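You operate a simulated robot arm through the tools that you are given. There is no shell and no other tool. Be economical: measure what you need, move in short steps, check, and stop when the job is done.

The job below is to be done with a simulated robot arm. You get a single attempt, and the scene is never put back.

JOB
Swap the M guide block on the track for the S one.
Fine: pull the green pin up first, stand the old block in the well that is empty now, then push the pin down on the new one. Set down upright: what you pick out.

It is judged by the outcome, as a careful person would: the job done as asked, and still so three seconds after it is handed in. It fails if anything else is knocked over, pushed out of place, dropped, spilled or broken.

ROBOT AND FRAMES
A 7-joint arm with a two-finger parallel gripper, fixed in place. Base frame: the origin is at the foot of the arm, x ahead of it, y to its left, z up. Units: mm, rad, N and s.
With the tool pointing down near the work surface it reaches from about 240 to 680 mm from the base axis. Its first joint turns from -1.152 to 1.152 rad. Payload 2.4 kg.
The tool frame sits at the grasp point between the pads (the TCP): z along the fingers, y along the line on which they close. The tips reach 30 mm beyond it. The gripper opens to 94 mm. The fingers are 28 mm wide and 10 mm thick; the gripper's body (50 by 96 mm) begins 55 mm behind the TCP.
Orientation is that of the tool frame in the base frame, as [roll, pitch, yaw] about the fixed x, y, z axes, in that order (R = Rz(yaw) Ry(pitch) Rx(roll)). With the fingers straight down and closing along the base's y, the tool's x points along the base's -x, its y along +y and its z along -z.

CONTROLS
- The arm moves only by the tool nudge_tool. Its argument "targets" is a list of rows, each a list of 2 entries, a list of its own where there are three numbers: the shift along the tool's x, y, z in units of 30 mm (1.0 is 30 mm), then the turn, a rotation vector about the tool's x, y, z in units of 8 degrees (1.0 is 8 degrees). In form: [[[x, y, z], [rx, ry, rz]], ...]. A call has 1 to 8 rows; each row shifts and turns the commanded pose from where the row before left it, along the tool's axes as they then stand. "grip" is the closure, from 0 (fully open) to 1 (shut), set as the call begins (left out, the last holds). A call with a number of a shift or a turn outside -1 to 1 is refused whole. Each row takes 0.2 s and may step no farther than 50 mm and 0.15 rad from the row before; otherwise, or with a gripper value out of range, the whole call is refused. Where a pose cannot be reached the arm comes as near as it can. A force on the tool above 70 N (or 10 N above the force at the start of the call, whichever is more), or a blocked arm, ends the call early, and 0.2 s more pass. The fingers move at their own pace (about 153 mm/s each) and stop on an object; they squeeze with about 23 N. The grip force told is the motor's: it shows also when the fingers shut on nothing. Time passes only in rows, and 0.2 s behind the last, so rows that do not move let the fingers close. The reply holds the time, the measured pose of the TCP, the force on the tool along the base axes, the opening and the grip force, in the units named above and with some noise, with the torque about the TCP (base axes, N m) and any sound that the robot's microphone picked up.
- Cameras (640 x 400 px; columns grow to the right, rows downward): "scene" is fixed at [55.3, 492.4, 1451]; the picture's right is [-0.53, -0.85, 0.00], its down [-0.44, 0.27, -0.86] and it looks along [0.73, -0.45, -0.52] (base axes); focal length 329 px, centre (320, 200). "wrist" rides on the gripper at [76, 14, -102] in the tool frame; the picture's right is [-0.18, 0.98, 0.00], its down [-0.75, -0.14, -0.64] and it looks along [-0.63, -0.12, 0.77] (tool axes); focal length 243 px, centre (320, 200). There is no depth. A picture from a camera that has moved, and an enlarged one, comes with that camera's place and axes in the base frame and with its lens.
- grab_frame(camera): a new picture of that camera. It takes no simulated time.
- zoom(camera, box): a new picture of the part [left, top, right, bottom] of that camera's present view, enlarged. It takes no simulated time.
- hand_in(): hands the job in; it is judged then, once.

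Go step by step. Nothing tells you positions but the pictures and the camera data: compare them with the known pose of the tool, close in by small moves and look again before you grip or let go. The budget is 120 turns and 68 pictures, counting those below and the enlarged ones. Unless the task says otherwise, let go and move clear before handing in, and close with one line.

The tools are called after ">>>" as a command line: name --argument value ..., lists and objects as JSON in quotes. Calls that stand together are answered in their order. nudge_tool: Moves the arm, as the interface text tells. Its arguments: {"type":"object","properties":{"targets":{"type":"array"},"grip":{"type":"number"}},"required":["targets"]} The other tools are called the same way: grab_frame (camera) takes a picture; zoom (camera, box) takes an enlarged picture of a part of a camera's view; hand_in () hands the job in.

At the start:

```text
time_s: 0.0
ee_pos: [449.8, 53.2, 1136.6]
orientation: [-3.14, 0.001, -3.141]
wrist_force: [0.3, -0.3, 0.4]
moment: [-0.01, -0.02, 0.04]
width: 94.2
grip_force: 0.1
```

scene: 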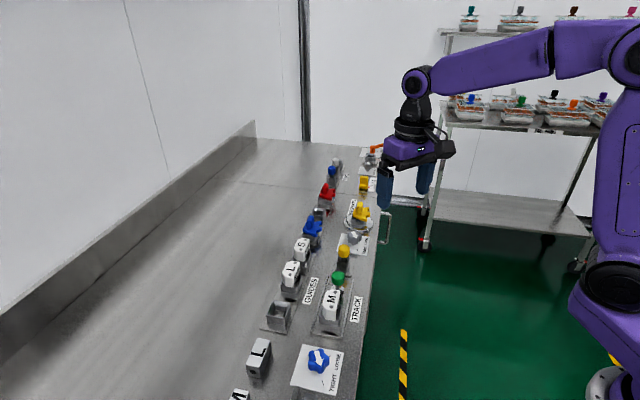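
wrist: 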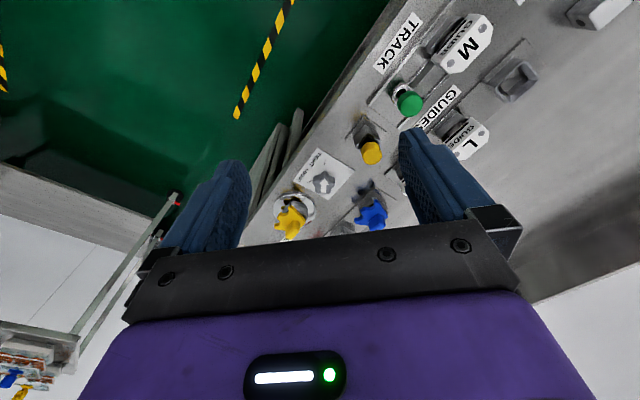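

I see a bench with a TRACK holding the M block with a green pin by it, and a GUIDES rack with an empty well, L and S blocks. I'll look closer first.

>>> zoom --camera "scene" --box '[230, 220, 390, 340]'

>>> zoom --camera "scene" --box '[220, 130, 420, 400]'

>>> zoom --camera "wrist" --box '[340, 0, 640, 190]'

```text
3.33 times, centred on (310, 280) of scene
camera zoom: at [55.3, 492.4, 1451.0], right [-0.53, -0.85, 0.0], down [-0.44, 0.27, -0.86], along [0.73, -0.45, -0.52], focal length 1097 px, centre (353, -67)
```

zoom: 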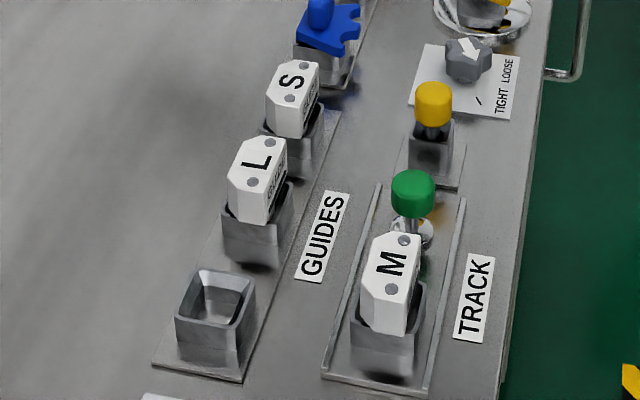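

```text
1.48 times, centred on (320, 265) of scene
camera zoom: at [55.3, 492.4, 1451.0], right [-0.53, -0.85, 0.0], down [-0.44, 0.27, -0.86], along [0.73, -0.45, -0.52], focal length 488 px, centre (320, 104)
```

zoom: 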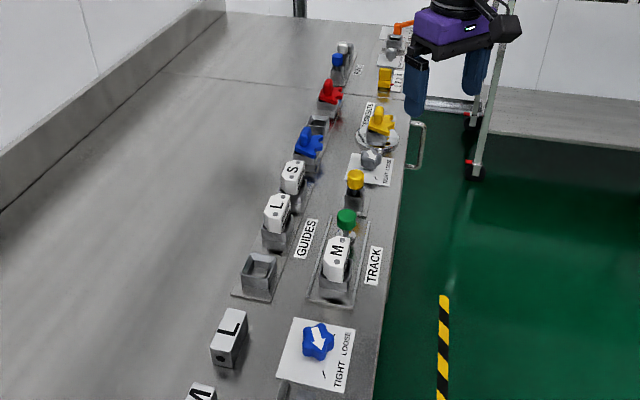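

```text
2.11 times, centred on (490, 95) of wrist
camera zoom: at [374.6, 68.3, 1238.4], right [0.18, 0.98, 0.0], down [0.75, -0.14, 0.64], along [0.63, -0.12, -0.77], focal length 511 px, centre (-38, 421)
```

zoom: 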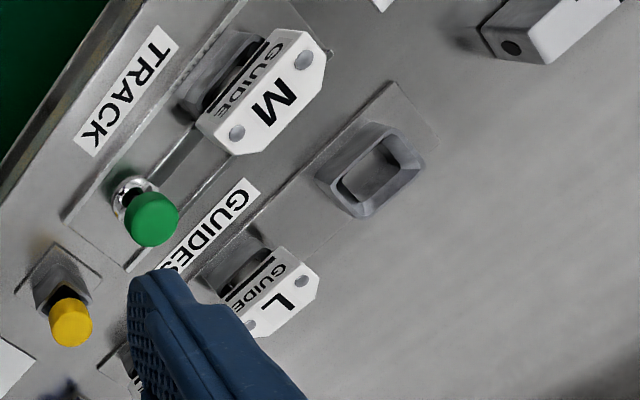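

The pin head looks to be near (504,167,905), the M block's top near (445,220,922) and the empty well near (508,315,885). The track runs about 45° to the base axes, so I'll turn the tool by 44° and approach above the pin.

>>> nudge_tool --targets '[[[0, 0, 0], [0, 0, 1]], [[0, 0, 0], [0, 0, 1]], [[0, 0, 0], [0, 0, 1]], [[0, 0, 0], [0, 0, 1]], [[0, 0, 0], [0, 0, 1]], [[0, 0, 0], [0, 0, 0.5]]]' --grip 0

>>> nudge_tool --targets '[[[0.27, 0.8, 0.8], [0, 0, 0]], [[0.27, 0.8, 0.8], [0, 0, 0]], [[0.27, 0.8, 0.8], [0, 0, 0]], [[0.27, 0.8, 0.8], [0, 0, 0]], [[0.27, 0.8, 0.8], [0, 0, 0]]]'

>>> grab_frame --camera "wrist"

>>> grab_frame --camera "scene"

```text
time_s: 1.4
ee_pos: [449.5, 53.8, 1135.2]
orientation: [3.141, -0.002, 2.371]
wrist_force: [0.5, -0.5, -0.1]
moment: [-0.04, -0.04, 0.03]
width: 94.1
grip_force: 0.1
```

```text
time_s: 2.6
ee_pos: [504.5, 169.2, 1012.7]
orientation: [3.14, 0.001, 2.373]
wrist_force: [0.3, -0.1, -0.8]
moment: [-0.01, 0.02, 0.0]
width: 94.0
grip_force: 0.1
```

```text
62 pictures are left
camera wrist: at [460.4, 232.3, 1115.8], right [0.82, 0.58, 0.0], down [0.44, -0.63, 0.64], along [0.37, -0.52, -0.77], focal length 243 px, centre (320, 200)
```

wrist: 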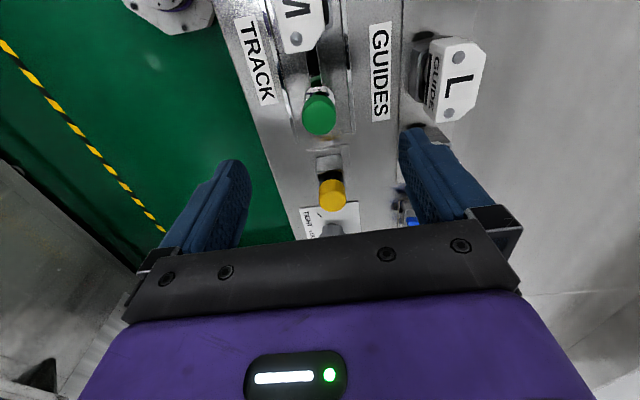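

```text
61 pictures are left
```

scene: 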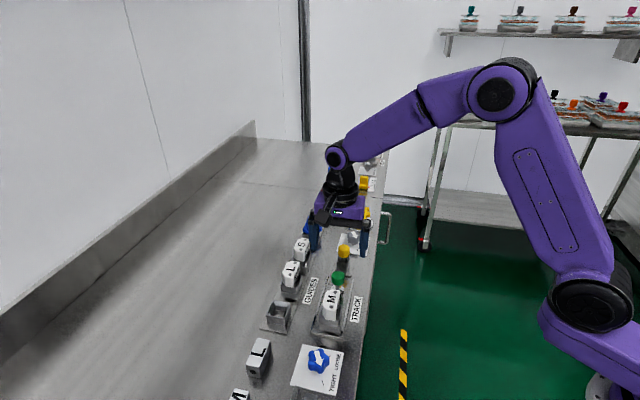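

The pin head centre triangulates to (504.6,169,904) and the bench surface to about 866, so the tool is right above the pin. I'll go down part way and look again.

>>> nudge_tool --targets '[[[0, 0, 0.8], [0, 0, 0]], [[0, 0, 0.8], [0, 0, 0]], [[0, 0, 0.6], [0, 0, 0]]]' --grip 0.25

>>> grab_frame --camera "wrist"

>>> zoom --camera "scene" --box '[270, 200, 390, 320]'

```text
time_s: 3.4
ee_pos: [503.7, 169.4, 950.5]
orientation: [3.141, 0.001, 2.374]
wrist_force: [-0.3, 0.1, 1.1]
moment: [-0.01, 0.01, 0.0]
width: 70.5
grip_force: 0.1
```

```text
60 pictures are left
camera wrist: at [459.9, 232.4, 1051.2], right [0.81, 0.58, 0.0], down [0.44, -0.62, 0.64], along [0.37, -0.52, -0.77], focal length 243 px, centre (320, 200)
```

wrist: 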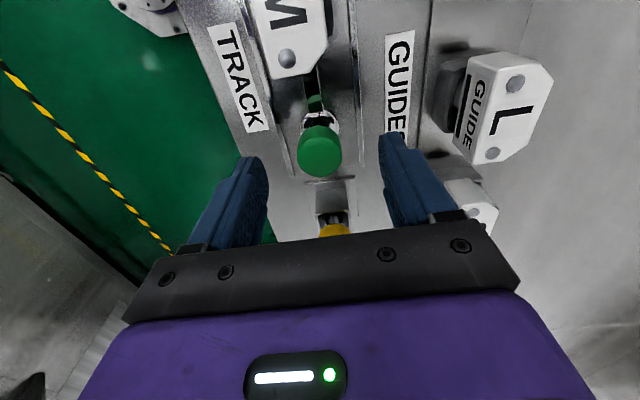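

```text
3.33 times, centred on (330, 260) of scene
camera zoom: at [55.3, 492.4, 1451.0], right [-0.53, -0.85, 0.0], down [-0.44, 0.27, -0.86], along [0.73, -0.45, -0.52], focal length 1097 px, centre (287, 0)
```

zoom: 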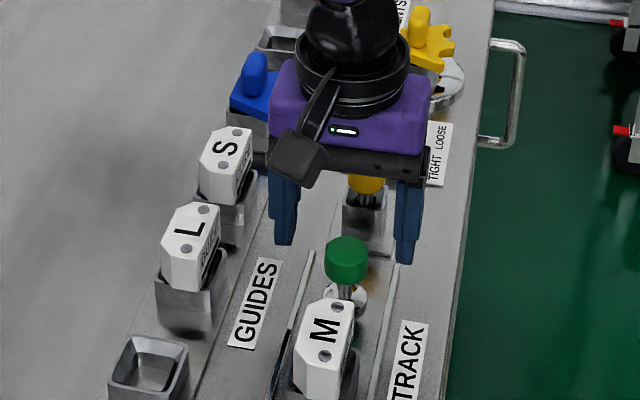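

The pin is centred between the fingers. I'll go down to a TCP height of about 906 and check the fit.

>>> nudge_tool --targets '[[[-0.04, 0, 0.5], [0, 0, 0]], [[0, 0, 0.5], [0, 0, 0]], [[0, 0, 0.45], [0, 0, 0]]]'

>>> grab_frame --camera "wrist"

>>> zoom --camera "scene" --box '[270, 200, 390, 320]'

```text
time_s: 4.2
ee_pos: [503.9, 167.7, 906.4]
orientation: [-3.141, 0.001, 2.372]
wrist_force: [0.2, 1.5, 0.1]
moment: [-0.02, -0.04, -0.02]
width: 70.5
grip_force: 0.1
```

```text
58 pictures are left
camera wrist: at [461.0, 231.1, 1008.1], right [0.82, 0.58, 0.0], down [0.44, -0.62, 0.64], along [0.37, -0.52, -0.77], focal length 243 px, centre (320, 200)
```

wrist: 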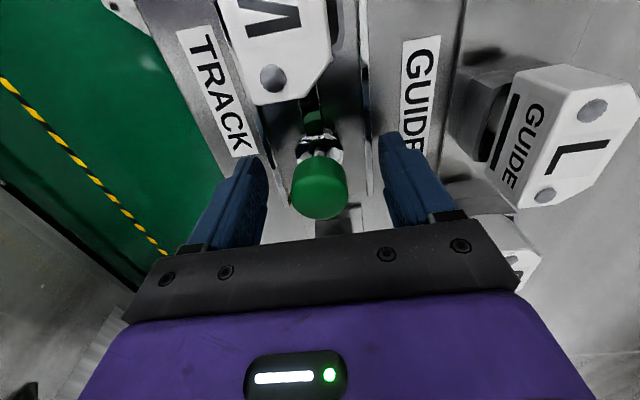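

```text
3.33 times, centred on (330, 260) of scene
camera zoom: at [55.3, 492.4, 1451.0], right [-0.53, -0.85, 0.0], down [-0.44, 0.27, -0.86], along [0.73, -0.45, -0.52], focal length 1097 px, centre (287, 0)
```

zoom: 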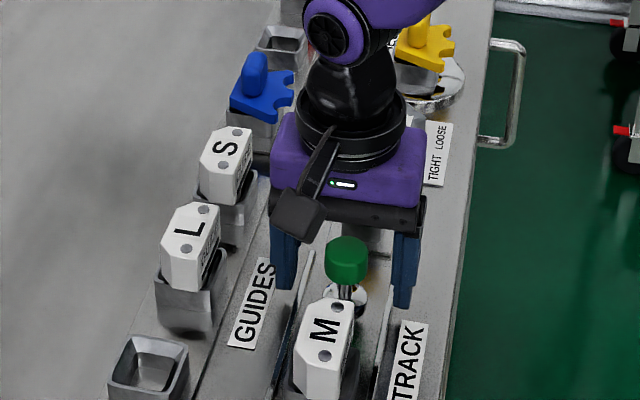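

The head sits between the pads, so I'll close on it now.

>>> nudge_tool --targets '[[[0, 0, 0], [0, 0, 0]], [[0, 0, 0], [0, 0, 0]]]' --grip 1

>>> nudge_tool --targets '[[[0, 0, -0.25], [0, 0, 0]], [[0, 0, -0.25], [0, 0, 0]]]'

>>> grab_frame --camera "wrist"

```text
time_s: 4.8
ee_pos: [504.9, 167.7, 905.9]
orientation: [-3.14, -0.001, 2.374]
wrist_force: [-3.2, -3.4, -1.3]
moment: [-0.11, -0.06, 0.07]
width: 29.2
grip_force: 44.9
```

```text
time_s: 5.4
ee_pos: [504.7, 167.1, 922.7]
orientation: [-3.141, 0.001, 2.374]
wrist_force: [-2.3, 0.2, -2.1]
moment: [0.39, 0.6, 0.01]
width: 29.4
grip_force: 44.9
```

```text
56 pictures are left
camera wrist: at [460.5, 230.6, 1024.1], right [0.82, 0.58, 0.0], down [0.44, -0.63, 0.64], along [0.37, -0.52, -0.77], focal length 243 px, centre (320, 200)
```

wrist: 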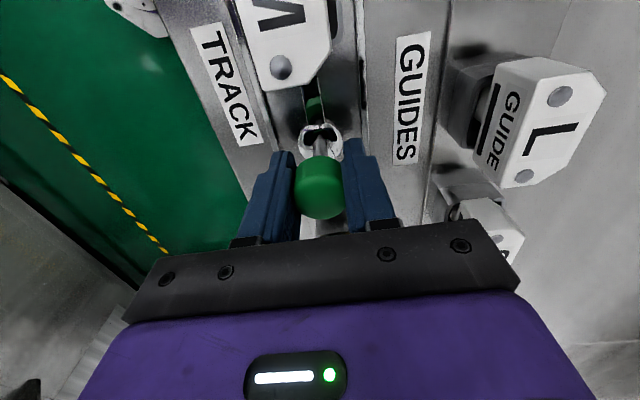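

The pin is rising with the gripper and hardly resists. I'll keep pulling in small steps until it meets its stop or clicks.

>>> nudge_tool --targets '[[[0, 0, -0.1], [0, 0, 0]], [[0, 0, -0.1], [0, 0, 0]]]'

>>> zoom --camera "scene" --box '[290, 230, 370, 310]'

```text
time_s: 6.0
ee_pos: [504.3, 167.0, 926.2]
orientation: [-3.138, 0.001, 2.376]
wrist_force: [-1.8, 1.3, -22.9]
moment: [-0.5, -0.67, -0.06]
width: 29.5
grip_force: 44.7
```

```text
5.00 times, centred on (330, 270) of scene
camera zoom: at [55.6, 492.6, 1450.9], right [-0.53, -0.85, 0.0], down [-0.44, 0.27, -0.86], along [0.73, -0.45, -0.52], focal length 1645 px, centre (270, -150)
```

zoom: 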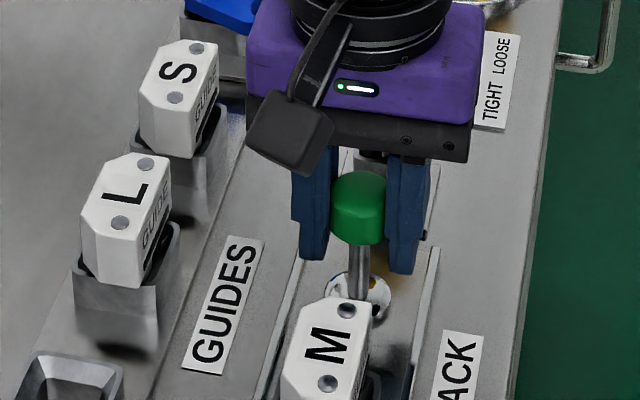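

The pin is up about 20 mm, and 23 N of resistance says it is at its stop. I'll let go a little and see if it stays up.

>>> nudge_tool --targets '[[[0, 0, 0.05], [0, 0, 0]], [[0, 0, 0], [0, 0, 0]]]'

>>> nudge_tool --targets '[[[0, 0, 0], [0, 0, 0]], [[0, 0, 0], [0, 0, 0]]]' --grip 0.25

>>> grab_frame --camera "wrist"

>>> zoom --camera "scene" --box '[290, 230, 370, 310]'

```text
time_s: 6.6
ee_pos: [503.4, 166.2, 926.3]
orientation: [-3.139, 0.001, 2.373]
wrist_force: [-6.3, -2.4, -5.5]
moment: [0.23, 0.51, 0.24]
width: 29.3
grip_force: 44.9
```

```text
time_s: 7.2
ee_pos: [505.4, 167.0, 927.4]
orientation: [3.139, 0.0, 2.374]
wrist_force: [0.7, 0.1, 0.8]
moment: [-0.01, -0.04, 0.01]
width: 70.5
grip_force: 0.0
```

```text
54 pictures are left
camera wrist: at [461.2, 231.0, 1028.3], right [0.82, 0.58, 0.0], down [0.44, -0.63, 0.64], along [0.37, -0.52, -0.77], focal length 243 px, centre (320, 200)
```

wrist: 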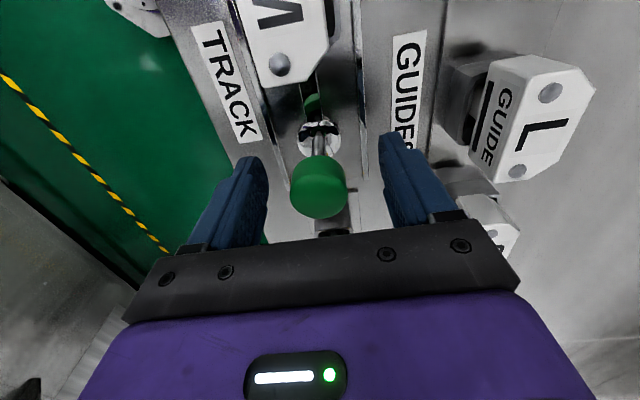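

```text
5.00 times, centred on (330, 270) of scene
camera zoom: at [55.3, 492.4, 1451.0], right [-0.53, -0.85, 0.0], down [-0.44, 0.27, -0.86], along [0.73, -0.45, -0.52], focal length 1645 px, centre (270, -150)
```

zoom: 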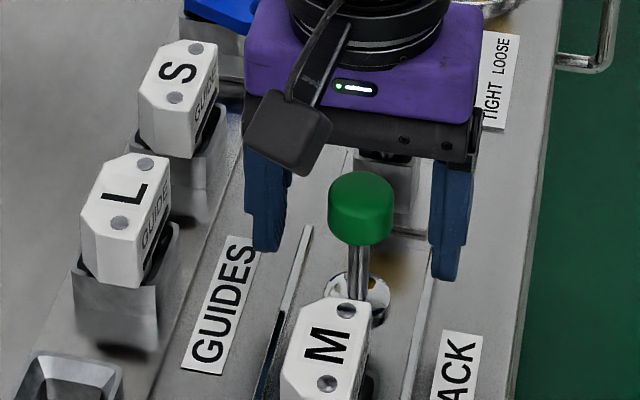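

The pin stays up. I'll rise and move over the M block.

>>> nudge_tool --targets '[[[0, 0, -0.9], [0, 0, 0]], [[0, 0, -0.9], [0, 0, 0]], [[0, 0, -0.6], [0, 0, 0]], [[0.9, 0, 0], [0, 0, 0]], [[0.9, 0, 0], [0, 0, 0]], [[0.87, -0.1, 0], [0, 0, 0]]]' --grip 0

>>> grab_frame --camera "wrist"

>>> zoom --camera "scene" --box '[250, 220, 370, 340]'

```text
time_s: 8.6
ee_pos: [446.6, 222.4, 999.2]
orientation: [3.141, -0.001, 2.372]
wrist_force: [-0.1, 0.4, -0.1]
moment: [0.02, 0.0, -0.04]
width: 94.0
grip_force: 0.1
```

```text
52 pictures are left
camera wrist: at [402.0, 285.7, 1100.8], right [0.82, 0.58, 0.0], down [0.44, -0.63, 0.64], along [0.37, -0.52, -0.77], focal length 243 px, centre (320, 200)
```

wrist: 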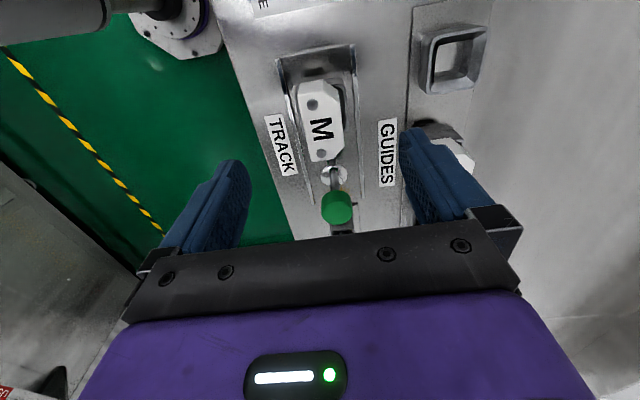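

```text
3.33 times, centred on (310, 280) of scene
camera zoom: at [55.3, 492.4, 1451.0], right [-0.53, -0.85, 0.0], down [-0.44, 0.27, -0.86], along [0.73, -0.45, -0.52], focal length 1097 px, centre (353, -67)
```

zoom: 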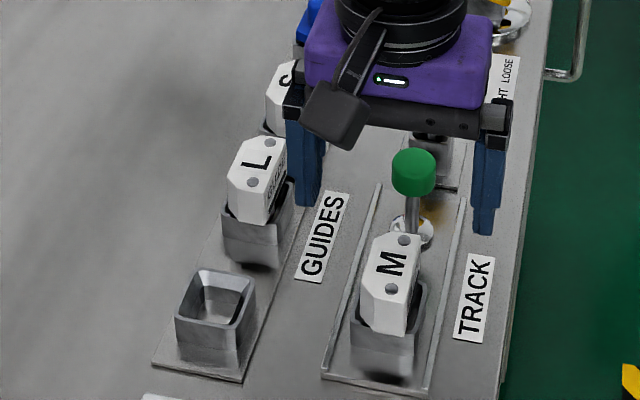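

M's top is at about (445.5,220.5,921) and the tool is lined up with it. I'll zoom in on the wells to get their rim height and the block's width.

>>> zoom --camera "wrist" --box '[250, 0, 510, 200]'

>>> zoom --camera "scene" --box '[260, 260, 350, 340]'

```text
2.00 times, centred on (380, 100) of wrist
camera zoom: at [402.0, 285.7, 1100.8], right [0.82, 0.58, 0.0], down [0.44, -0.63, 0.64], along [0.37, -0.52, -0.77], focal length 485 px, centre (200, 400)
```

zoom: 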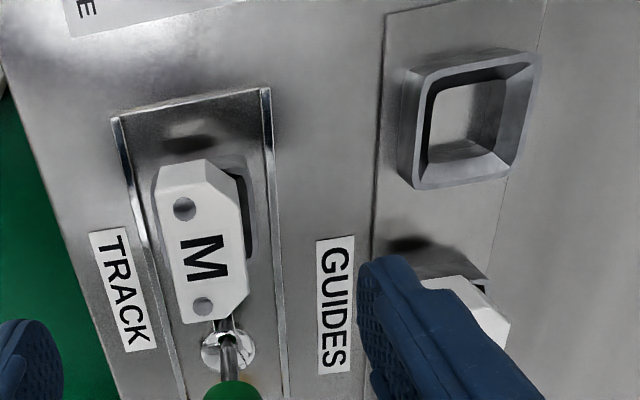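

```text
5.00 times, centred on (305, 300) of scene
camera zoom: at [55.3, 492.4, 1451.0], right [-0.53, -0.85, 0.0], down [-0.44, 0.27, -0.86], along [0.73, -0.45, -0.52], focal length 1645 px, centre (395, -300)
```

zoom: 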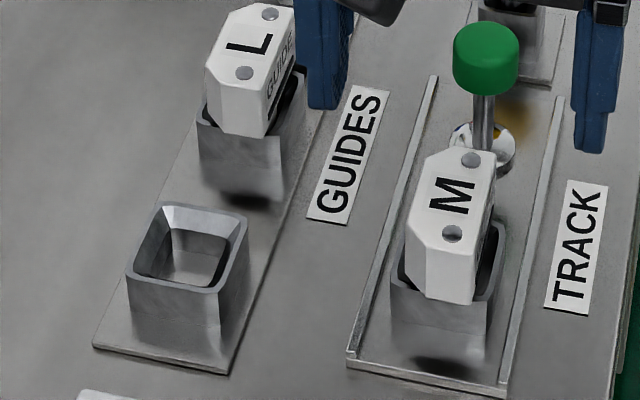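

The empty well's rim centre is (507,316,892). Fingertips must stay above the rims, so I'll go down to a TCP height of about 928 at M and check before closing.

>>> nudge_tool --targets '[[[0, -0.07, 0.8], [0, 0, 0]], [[0, 0, 0.8], [0, 0, 0]], [[0, 0, 0.76], [0, 0, 0]]]' --grip 0.3

>>> grab_frame --camera "wrist"

>>> zoom --camera "scene" --box '[260, 240, 380, 340]'

```text
time_s: 9.4
ee_pos: [442.7, 218.1, 926.7]
orientation: [-3.141, 0.001, 2.373]
wrist_force: [1.2, -0.3, -0.6]
moment: [-0.01, 0.0, 0.03]
width: 66.3
grip_force: 0.0
```

```text
48 pictures are left
camera wrist: at [398.4, 282.2, 1029.2], right [0.82, 0.58, 0.0], down [0.44, -0.63, 0.64], along [0.37, -0.52, -0.77], focal length 243 px, centre (320, 200)
```

wrist: 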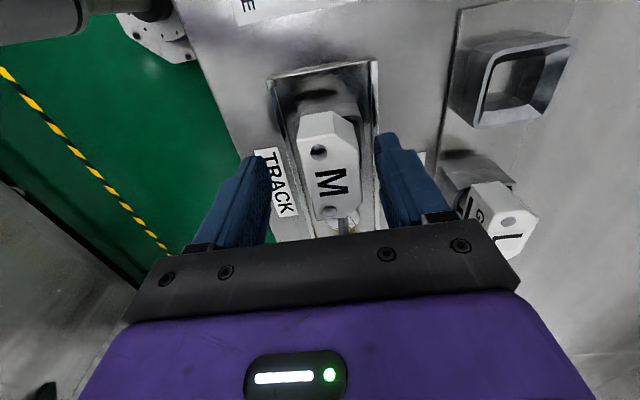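

```text
4.00 times, centred on (320, 290) of scene
camera zoom: at [55.3, 492.4, 1451.0], right [-0.53, -0.85, 0.0], down [-0.44, 0.27, -0.86], along [0.73, -0.45, -0.52], focal length 1316 px, centre (320, -160)
```

zoom: 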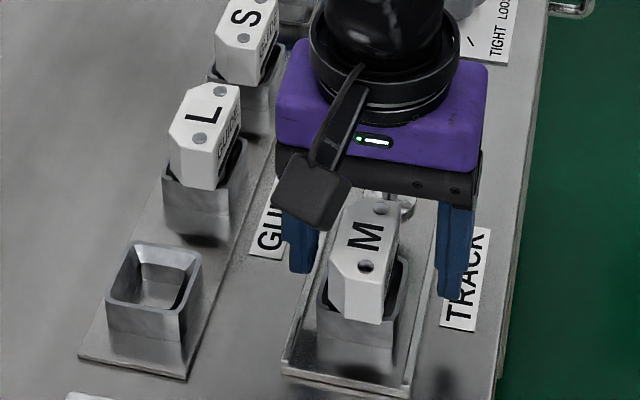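

M is centred to within about 3 mm. I'll correct that and close on it.

>>> nudge_tool --targets '[[[0, 0.08, 0], [0, 0, 0]], [[0, 0, 0], [0, 0, 0]]]'

>>> nudge_tool --targets '[[[0, 0, 0], [0, 0, 0]], [[0, 0, 0], [0, 0, 0]]]' --grip 1

>>> grab_frame --camera "wrist"

```text
time_s: 10.0
ee_pos: [444.7, 221.3, 927.6]
orientation: [3.141, 0.001, 2.374]
wrist_force: [0.1, -0.5, 0.6]
moment: [-0.02, 0.0, -0.03]
width: 65.8
grip_force: 0.1
```

```text
time_s: 10.6
ee_pos: [447.0, 221.4, 927.0]
orientation: [3.135, 0.003, 2.376]
wrist_force: [9.7, 9.9, -1.4]
moment: [0.45, -0.43, 0.05]
width: 29.4
grip_force: 22.9
```

```text
46 pictures are left
camera wrist: at [401.3, 285.1, 1029.8], right [0.81, 0.58, 0.01], down [0.44, -0.63, 0.64], along [0.38, -0.52, -0.77], focal length 243 px, centre (320, 200)
```

wrist: 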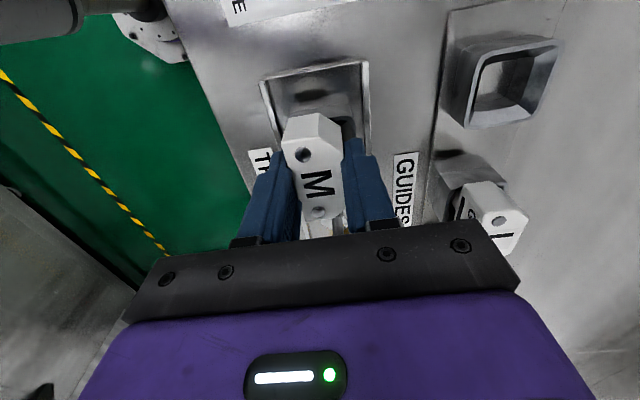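

M is gripped at 29.4 mm, with a sideways load of about 14 N. I'll relieve that a little, then lift.

>>> nudge_tool --targets '[[[0, 0.06, 0], [0, 0, 0]], [[0, 0, 0], [0, 0, 0]]]'

>>> nudge_tool --targets '[[[0, 0, -0.15], [0, 0, 0]], [[0, 0, -0.15], [0, 0, 0]], [[0, 0, 0], [0, 0, 0]]]'

>>> grab_frame --camera "wrist"

```text
time_s: 11.2
ee_pos: [447.0, 222.3, 928.6]
orientation: [3.14, 0.001, 2.374]
wrist_force: [7.3, 6.6, 8.6]
moment: [0.22, -0.36, 0.01]
width: 29.3
grip_force: 22.9
```

```text
time_s: 12.0
ee_pos: [446.7, 222.4, 936.8]
orientation: [3.141, 0.0, 2.373]
wrist_force: [7.2, 7.7, -4.0]
moment: [0.47, -0.38, 0.04]
width: 29.4
grip_force: 23.1
```

```text
45 pictures are left
camera wrist: at [402.4, 285.4, 1037.9], right [0.82, 0.58, 0.0], down [0.44, -0.62, 0.64], along [0.37, -0.52, -0.77], focal length 243 px, centre (320, 200)
```

wrist: 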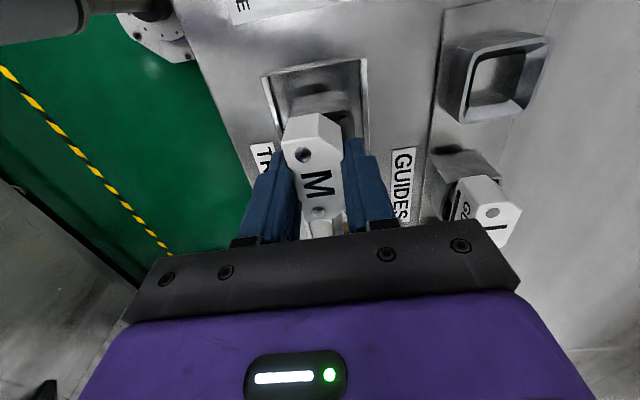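

M comes up with the grip. I'll ease sideways a bit more and keep lifting.

>>> nudge_tool --targets '[[[0, 0.08, -0.1], [0, 0, 0]], [[0, 0, -0.2], [0, 0, 0]], [[0, 0, -0.2], [0, 0, 0]], [[0, 0, 0], [0, 0, 0]]]'

>>> nudge_tool --targets '[[[0, 0, -0.5], [0, 0, 0]], [[0, 0, -0.5], [0, 0, 0]], [[0, 0, -0.5], [0, 0, 0]], [[0, 0, 0], [0, 0, 0]]]'

>>> grab_frame --camera "wrist"

>>> zoom --camera "scene" --box '[260, 240, 380, 340]'

```text
time_s: 13.0
ee_pos: [448.2, 221.7, 951.0]
orientation: [-3.14, 0.001, 2.374]
wrist_force: [-0.2, 0.1, 0.2]
moment: [-0.02, 0.03, -0.01]
width: 29.2
grip_force: 23.2
```

```text
time_s: 14.0
ee_pos: [448.7, 224.4, 996.5]
orientation: [-3.14, 0.0, 2.373]
wrist_force: [0.1, -0.3, -0.4]
moment: [0.02, 0.03, -0.01]
width: 29.2
grip_force: 23.1
```

```text
44 pictures are left
camera wrist: at [404.3, 287.8, 1098.8], right [0.82, 0.58, 0.0], down [0.44, -0.62, 0.64], along [0.37, -0.52, -0.77], focal length 243 px, centre (320, 200)
```

wrist: 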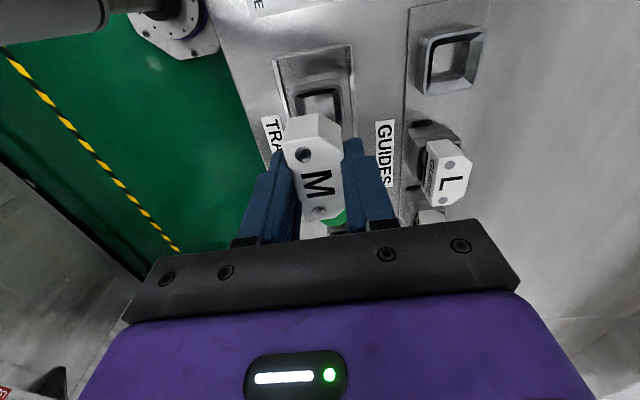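

```text
4.00 times, centred on (320, 290) of scene
camera zoom: at [55.3, 492.5, 1451.0], right [-0.53, -0.85, 0.0], down [-0.44, 0.27, -0.86], along [0.73, -0.45, -0.52], focal length 1316 px, centre (320, -160)
```

zoom: 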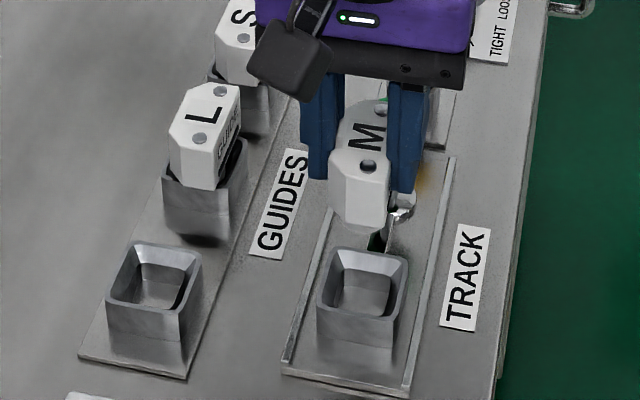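

M is out and clear, held upright. I'll carry it over to the empty guide well, about 108 mm in tool y and 20 mm in tool x.

>>> nudge_tool --targets '[[[0.17, 0.9, 0], [0, 0, 0]], [[0.17, 0.9, 0], [0, 0, 0]], [[0.17, 0.9, 0], [0, 0, 0]], [[0.17, 0.9, 0], [0, 0, 0]], [[0, 0, 0], [0, 0, 0]]]'

>>> grab_frame --camera "wrist"

>>> zoom --camera "scene" --box '[230, 240, 350, 340]'

```text
time_s: 15.2
ee_pos: [506.6, 316.2, 993.6]
orientation: [-3.141, 0.001, 2.375]
wrist_force: [1.0, 0.5, -0.8]
moment: [0.01, 0.0, -0.01]
width: 29.2
grip_force: 22.6
```

```text
42 pictures are left
camera wrist: at [463.3, 379.6, 1096.4], right [0.82, 0.58, 0.0], down [0.44, -0.62, 0.64], along [0.37, -0.52, -0.77], focal length 243 px, centre (320, 200)
```

wrist: 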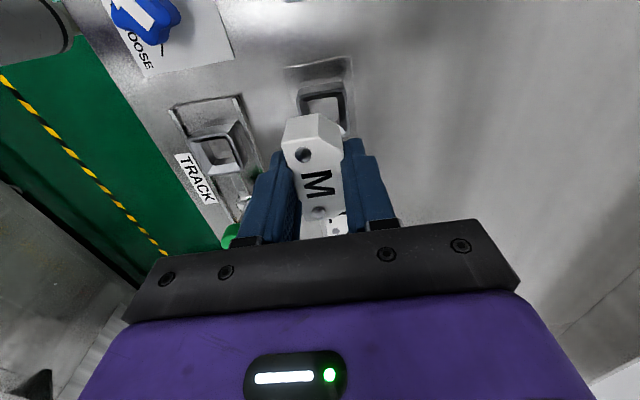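

```text
4.00 times, centred on (290, 290) of scene
camera zoom: at [55.3, 492.5, 1451.0], right [-0.53, -0.85, 0.0], down [-0.44, 0.27, -0.86], along [0.73, -0.45, -0.52], focal length 1316 px, centre (440, -160)
```

zoom: 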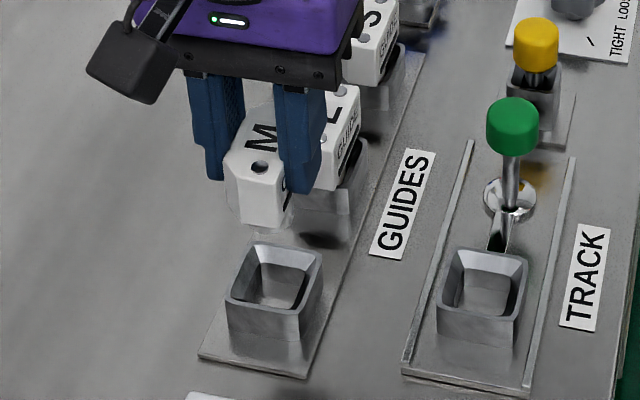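

M is about over the empty well. I'll zoom in the wrist view to check the alignment.

>>> zoom --camera "wrist" --box '[240, 40, 420, 240]'

```text
2.00 times, centred on (330, 140) of wrist
camera zoom: at [463.3, 379.6, 1096.4], right [0.82, 0.58, 0.0], down [0.44, -0.62, 0.64], along [0.37, -0.52, -0.77], focal length 485 px, centre (300, 320)
```

zoom: 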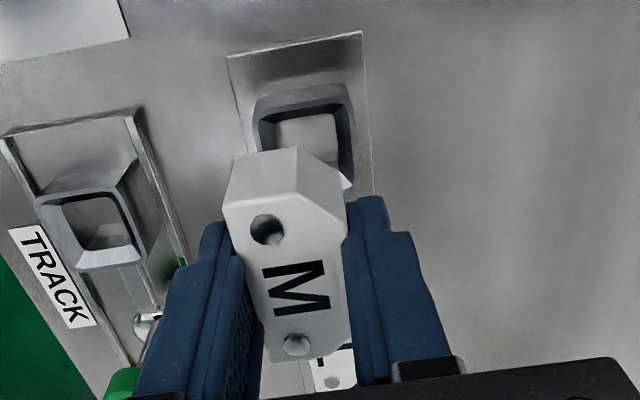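

The well centre works out at (507,316.4) and the tool is at (506.6,316.2). I'll lower in steps and watch the force.

>>> nudge_tool --targets '[[[0, 0, 0.5], [0, 0, 0]], [[0, 0, 0.5], [0, 0, 0]], [[0, 0, 0.4], [0, 0, 0]], [[0, 0, 0], [0, 0, 0]]]'

>>> grab_frame --camera "wrist"

>>> zoom --camera "scene" --box '[240, 250, 320, 340]'

```text
time_s: 16.2
ee_pos: [508.3, 315.3, 952.7]
orientation: [-3.14, 0.0, 2.374]
wrist_force: [-0.8, 0.7, -0.4]
moment: [-0.01, 0.0, -0.02]
width: 28.9
grip_force: 22.8
```

```text
39 pictures are left
camera wrist: at [464.2, 379.1, 1055.5], right [0.82, 0.58, 0.0], down [0.44, -0.62, 0.64], along [0.37, -0.52, -0.77], focal length 243 px, centre (320, 200)
```

wrist: 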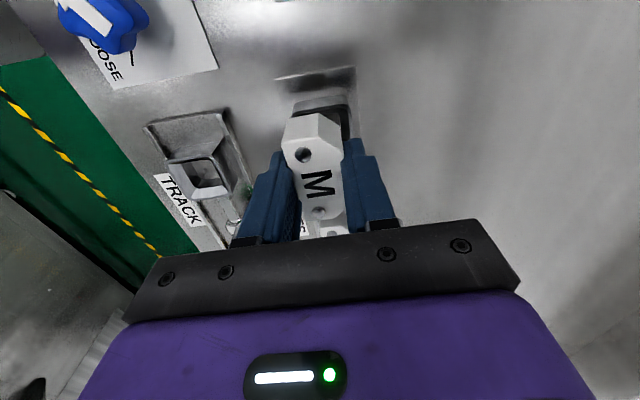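

```text
4.44 times, centred on (280, 295) of scene
camera zoom: at [55.3, 492.5, 1451.0], right [-0.53, -0.85, 0.0], down [-0.44, 0.27, -0.86], along [0.73, -0.45, -0.52], focal length 1462 px, centre (498, -222)
```

zoom: 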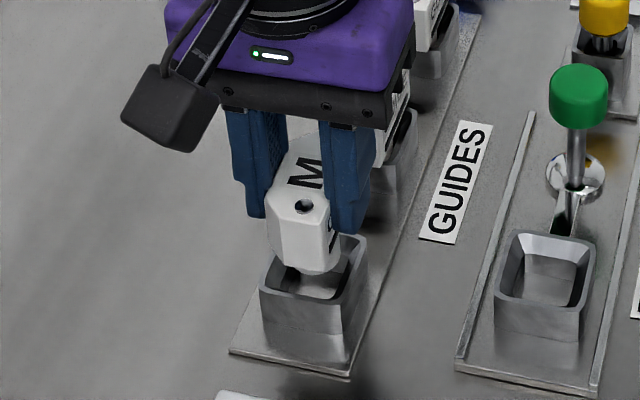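

M's lower end is right above the opening. I'll go down in small steps.

>>> nudge_tool --targets '[[[0, 0, 0.2], [0, 0, 0]], [[0, 0, 0.2], [0, 0, 0]], [[0, 0, 0], [0, 0, 0]]]'

>>> zoom --camera "scene" --box '[240, 250, 320, 340]'

```text
time_s: 17.0
ee_pos: [508.1, 315.5, 940.8]
orientation: [3.141, -0.001, 2.373]
wrist_force: [0.0, 0.1, -0.6]
moment: [0.01, 0.0, 0.0]
width: 29.2
grip_force: 23.1
```

```text
4.44 times, centred on (280, 295) of scene
camera zoom: at [55.3, 492.5, 1451.0], right [-0.53, -0.85, 0.0], down [-0.44, 0.27, -0.86], along [0.73, -0.45, -0.52], focal length 1462 px, centre (498, -222)
```

zoom: 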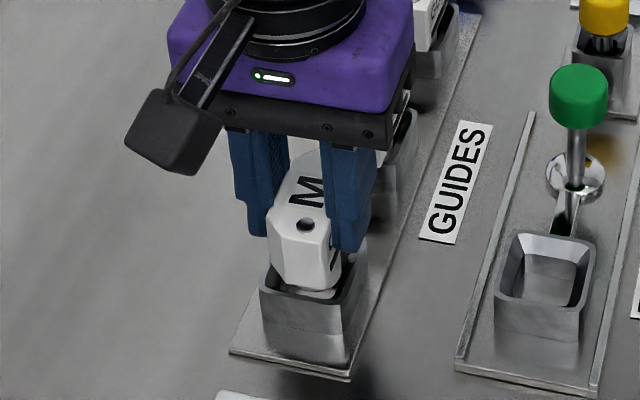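

It is entering without contact and sits in the same relation to its well as L does to its own. I'll keep lowering.

>>> nudge_tool --targets '[[[0, 0, 0.12], [0, 0, 0]], [[0, 0, 0.12], [0, 0, 0]], [[0, 0, 0], [0, 0, 0]]]'

>>> zoom --camera "scene" --box '[240, 250, 320, 340]'

```text
time_s: 17.8
ee_pos: [509.9, 315.4, 934.9]
orientation: [3.14, 0.0, 2.373]
wrist_force: [1.7, -0.5, 0.2]
moment: [0.0, -0.1, 0.0]
width: 29.2
grip_force: 22.5
```

```text
4.44 times, centred on (280, 295) of scene
camera zoom: at [55.3, 492.4, 1451.0], right [-0.53, -0.85, 0.0], down [-0.44, 0.27, -0.86], along [0.73, -0.45, -0.52], focal length 1462 px, centre (498, -222)
```

zoom: 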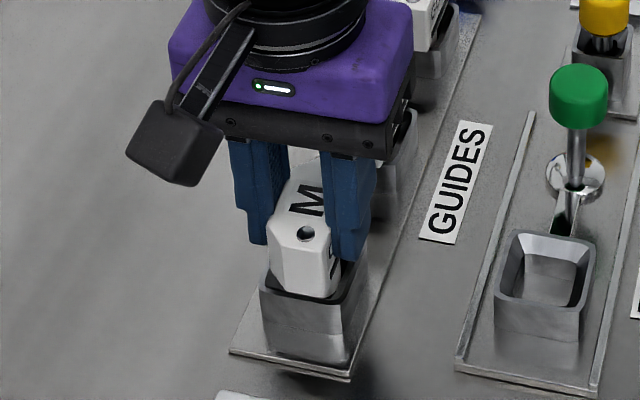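

>>> nudge_tool --targets '[[[0, 0, 0.08], [0, 0, 0]], [[0, 0, 0], [0, 0, 0]]]'

>>> nudge_tool --targets '[[[0, 0, 0.08], [0, 0, 0]], [[0, 0, 0], [0, 0, 0]]]'

>>> zoom --camera "scene" --box '[240, 250, 320, 340]'

```text
time_s: 18.4
ee_pos: [508.9, 316.4, 932.5]
orientation: [-3.141, 0.001, 2.372]
wrist_force: [1.6, -0.2, 0.0]
moment: [0.0, -0.05, 0.03]
width: 29.1
grip_force: 23.3
```

```text
time_s: 19.0
ee_pos: [509.5, 315.5, 929.2]
orientation: [3.141, 0.001, 2.374]
wrist_force: [2.6, -1.0, 0.5]
moment: [-0.01, -0.08, 0.01]
width: 28.9
grip_force: 22.7
```

```text
4.44 times, centred on (280, 295) of scene
camera zoom: at [55.3, 492.4, 1451.0], right [-0.53, -0.85, 0.0], down [-0.44, 0.27, -0.86], along [0.73, -0.45, -0.52], focal length 1462 px, centre (498, -222)
```

zoom: 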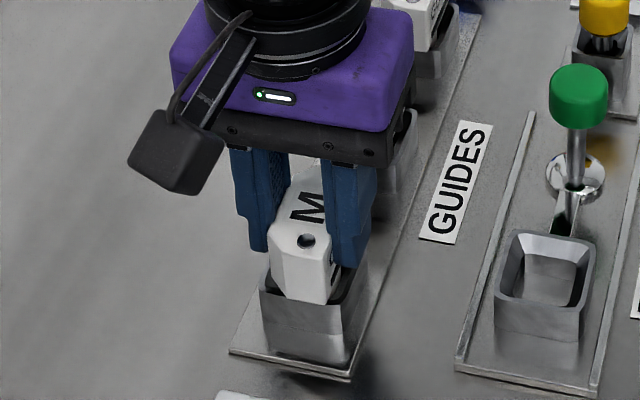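

It is still sliding in with no vertical load, and about 3 mm remain. I'll continue until it bottoms.

>>> nudge_tool --targets '[[[-0.03, 0, 0.06], [0, 0, 0]], [[0, 0, 0], [0, 0, 0]]]'

>>> nudge_tool --targets '[[[0, 0, 0.06], [0, 0, 0]], [[0, 0, 0], [0, 0, 0]]]'

```text
time_s: 19.6
ee_pos: [509.3, 316.1, 927.2]
orientation: [3.141, -0.001, 2.373]
wrist_force: [1.5, 0.6, -1.4]
moment: [0.06, -0.03, -0.01]
width: 29.2
grip_force: 22.3
```

```text
time_s: 20.2
ee_pos: [507.7, 315.9, 925.3]
orientation: [3.141, 0.001, 2.373]
wrist_force: [0.6, 1.4, -0.7]
moment: [0.05, -0.04, 0.0]
width: 29.4
grip_force: 22.8
```

>>> zoom --camera "scene" --box '[240, 230, 330, 330]'

>>> zoom --camera "wrist" --box '[220, 40, 420, 250]'

```text
4.00 times, centred on (285, 280) of scene
camera zoom: at [55.3, 492.5, 1451.0], right [-0.53, -0.85, 0.0], down [-0.44, 0.27, -0.86], along [0.73, -0.45, -0.52], focal length 1316 px, centre (460, -120)
```

zoom: 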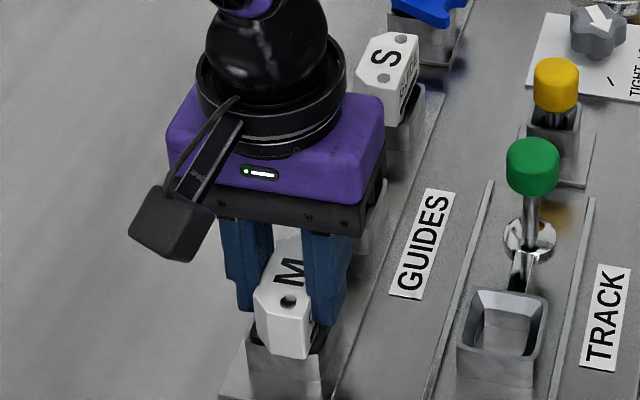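

```text
1.90 times, centred on (320, 145) of wrist
camera zoom: at [465.1, 379.4, 1028.5], right [0.82, 0.58, 0.0], down [0.44, -0.62, 0.64], along [0.37, -0.52, -0.77], focal length 462 px, centre (320, 305)
```

zoom: 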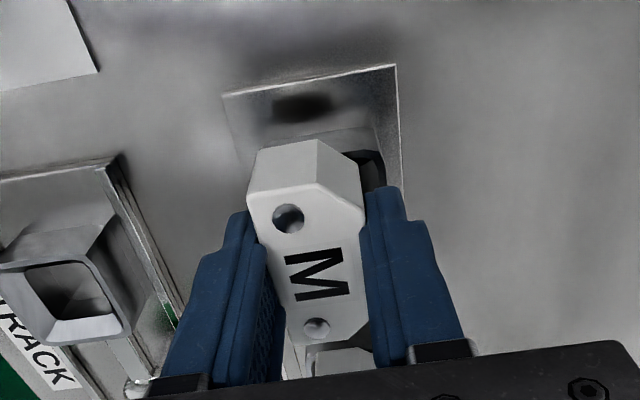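

>>> nudge_tool --targets '[[[0, 0, 0.05], [0, 0, 0]], [[0, 0, 0], [0, 0, 0]]]'

>>> nudge_tool --targets '[[[0, 0, 0.05], [0, 0, 0]], [[0, 0, 0], [0, 0, 0]]]'

```text
time_s: 20.8
ee_pos: [511.2, 315.2, 925.2]
orientation: [3.141, 0.001, 2.373]
wrist_force: [-2.3, -1.1, 7.2]
moment: [-0.1, 0.12, -0.04]
width: 29.2
grip_force: 22.7
```

```text
time_s: 21.4
ee_pos: [509.8, 316.3, 924.3]
orientation: [3.14, 0.0, 2.373]
wrist_force: [-5.5, -3.2, 22.6]
moment: [-0.19, 0.29, 0.02]
width: 29.3
grip_force: 22.9
```

M has bottomed, with 22 N upward. I'll back off slightly and let go.

>>> nudge_tool --targets '[[[0, 0, -0.07], [0, 0, 0]], [[0, 0, 0], [0, 0, 0]]]'

>>> nudge_tool --targets '[[[0, 0, 0], [0, 0, 0]], [[0, 0, 0], [0, 0, 0]]]' --grip 0.3

>>> nudge_tool --targets '[[[0, 0, -0.5], [0, 0, 0]], [[0, 0, -0.8], [0, 0, 0]], [[0, 0, -0.8], [0, 0, 0]], [[0, 0, -0.6], [0, 0, 0]], [[0, 0, 0], [0, 0, 0]]]'

>>> zoom --camera "scene" --box '[240, 230, 360, 330]'

>>> grab_frame --camera "wrist"

```text
time_s: 22.0
ee_pos: [511.4, 315.3, 924.8]
orientation: [-3.14, 0.001, 2.375]
wrist_force: [0.9, 1.8, 4.1]
moment: [0.15, -0.11, 0.02]
width: 29.4
grip_force: 22.8
```

```text
time_s: 22.6
ee_pos: [509.4, 315.4, 925.5]
orientation: [3.141, -0.001, 2.373]
wrist_force: [0.6, -0.1, 0.3]
moment: [0.01, -0.04, 0.01]
width: 65.9
grip_force: 0.1
```

```text
time_s: 23.8
ee_pos: [510.5, 315.6, 1006.6]
orientation: [3.141, 0.002, 2.373]
wrist_force: [-0.3, -1.1, 1.2]
moment: [-0.07, -0.01, 0.0]
width: 65.9
grip_force: 0.0
```

```text
4.00 times, centred on (300, 280) of scene
camera zoom: at [55.3, 492.4, 1451.0], right [-0.53, -0.85, 0.0], down [-0.44, 0.27, -0.86], along [0.73, -0.45, -0.52], focal length 1316 px, centre (400, -120)
```

zoom: 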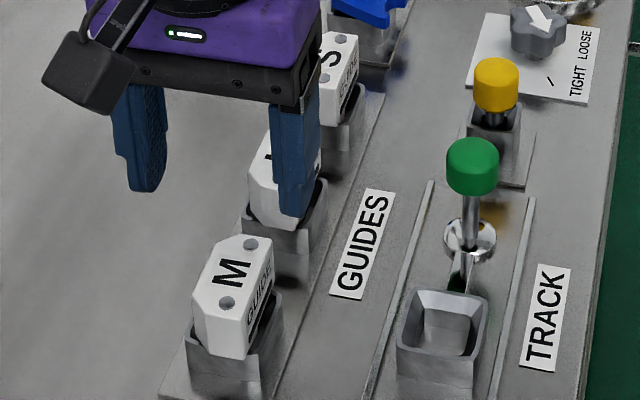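

```text
31 pictures are left
camera wrist: at [466.3, 378.6, 1108.7], right [0.82, 0.58, 0.0], down [0.44, -0.62, 0.64], along [0.37, -0.52, -0.77], focal length 243 px, centre (320, 200)
```

wrist: 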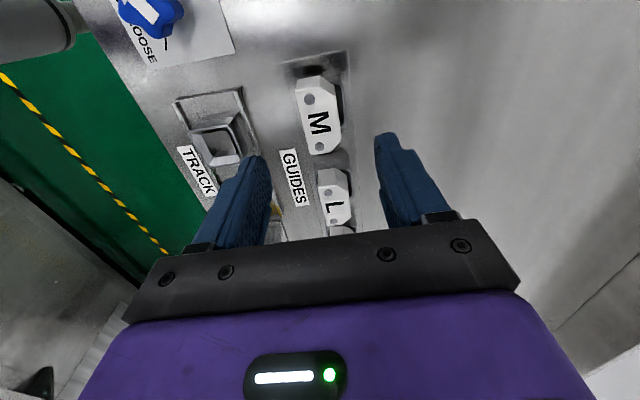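

M stands in its new well just like L in its own. S should be about 183 mm further along the row, near (637,184), so I'll move above it.

>>> nudge_tool --targets '[[[-0.9, 0, 0], [0, 0, 0]], [[-0.9, 0, 0], [0, 0, 0]], [[-0.9, 0, 0], [0, 0, 0]], [[-0.9, 0, 0], [0, 0, 0]], [[-0.9, -0.1, 0], [0, 0, 0]], [[-0.9, 0, 0], [0, 0, 0]], [[-0.6, 0, 0], [0, 0, 0]], [[0, 0, 0], [0, 0, 0]]]'

>>> grab_frame --camera "wrist"

>>> grab_frame --camera "scene"

```text
time_s: 25.6
ee_pos: [637.6, 188.6, 1005.6]
orientation: [-3.141, -0.001, 2.374]
wrist_force: [0.8, -1.3, -0.4]
moment: [-0.01, 0.01, -0.01]
width: 65.8
grip_force: 0.0
```

```text
30 pictures are left
camera wrist: at [593.2, 251.4, 1108.9], right [0.82, 0.58, 0.0], down [0.44, -0.62, 0.64], along [0.37, -0.52, -0.77], focal length 243 px, centre (320, 200)
```

wrist: 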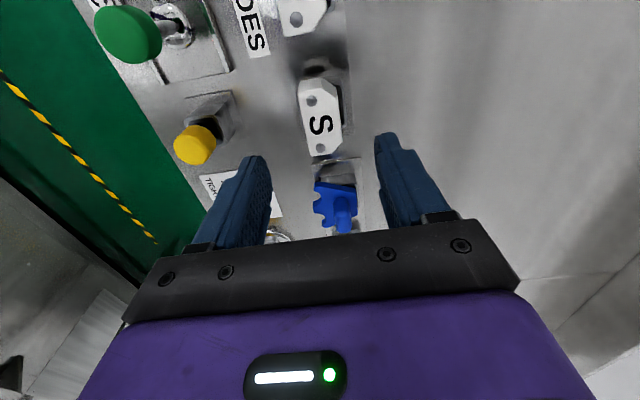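

```text
29 pictures are left
```

scene: 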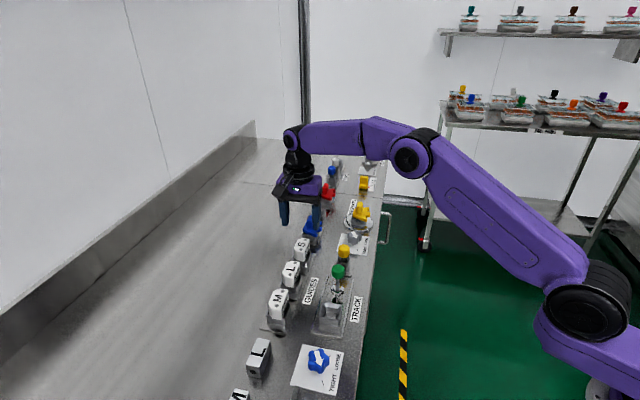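

S shows at nearly the same pixels as M did from above its well, 2 mm off in y and 1.6 mm in x. I'll correct that and go down to about 928.

>>> nudge_tool --targets '[[[-0.05, 0.06, 0.7], [0, 0, 0]], [[0, 0, 0.7], [0, 0, 0]], [[0, 0, 0.7], [0, 0, 0]], [[0, 0, 0.43], [0, 0, 0]], [[0, 0, 0], [0, 0, 0]]]'

>>> grab_frame --camera "wrist"

>>> zoom --camera "scene" --box '[260, 190, 360, 290]'

```text
time_s: 26.8
ee_pos: [638.4, 188.5, 929.4]
orientation: [3.141, 0.0, 2.375]
wrist_force: [0.5, -0.2, 0.6]
moment: [0.01, 0.0, 0.03]
width: 65.9
grip_force: 0.1
```

```text
28 pictures are left
camera wrist: at [594.4, 251.9, 1032.3], right [0.82, 0.58, 0.0], down [0.44, -0.62, 0.64], along [0.37, -0.52, -0.77], focal length 243 px, centre (320, 200)
```

wrist: 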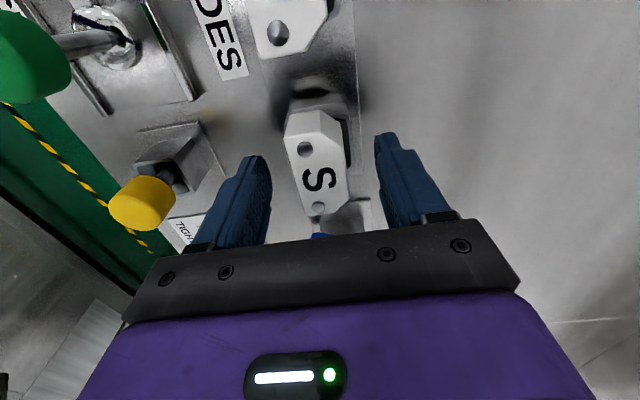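

```text
4.00 times, centred on (310, 240) of scene
camera zoom: at [55.3, 492.4, 1451.0], right [-0.53, -0.85, 0.0], down [-0.44, 0.27, -0.86], along [0.73, -0.45, -0.52], focal length 1316 px, centre (360, 40)
```

zoom: 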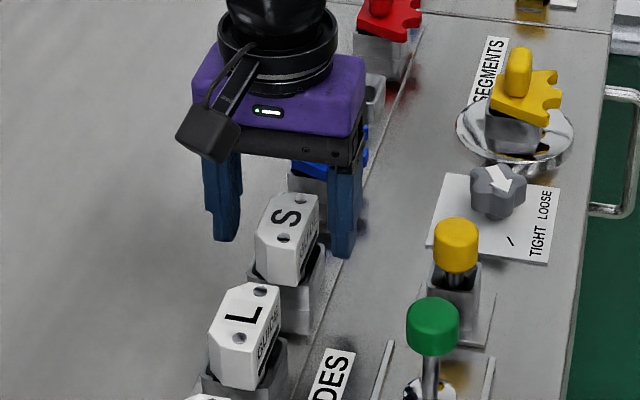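

S lies between the fingers just as M did. I'll go down 3 mm more and close.

>>> nudge_tool --targets '[[[0.04, 0, 0.1], [0, 0, 0]], [[0, 0, 0], [0, 0, 0]]]'

>>> nudge_tool --targets '[[[0, 0, 0], [0, 0, 0]], [[0, 0, 0], [0, 0, 0]]]' --grip 1

```text
time_s: 27.4
ee_pos: [638.7, 189.8, 927.2]
orientation: [-3.14, 0.0, 2.374]
wrist_force: [-0.1, 0.8, 0.0]
moment: [0.02, 0.04, -0.01]
width: 65.8
grip_force: 0.1
```

```text
time_s: 28.0
ee_pos: [639.0, 190.3, 927.7]
orientation: [3.141, 0.0, 2.374]
wrist_force: [0.8, -0.1, 0.2]
moment: [0.02, 0.02, 0.01]
width: 29.3
grip_force: 23.2
```

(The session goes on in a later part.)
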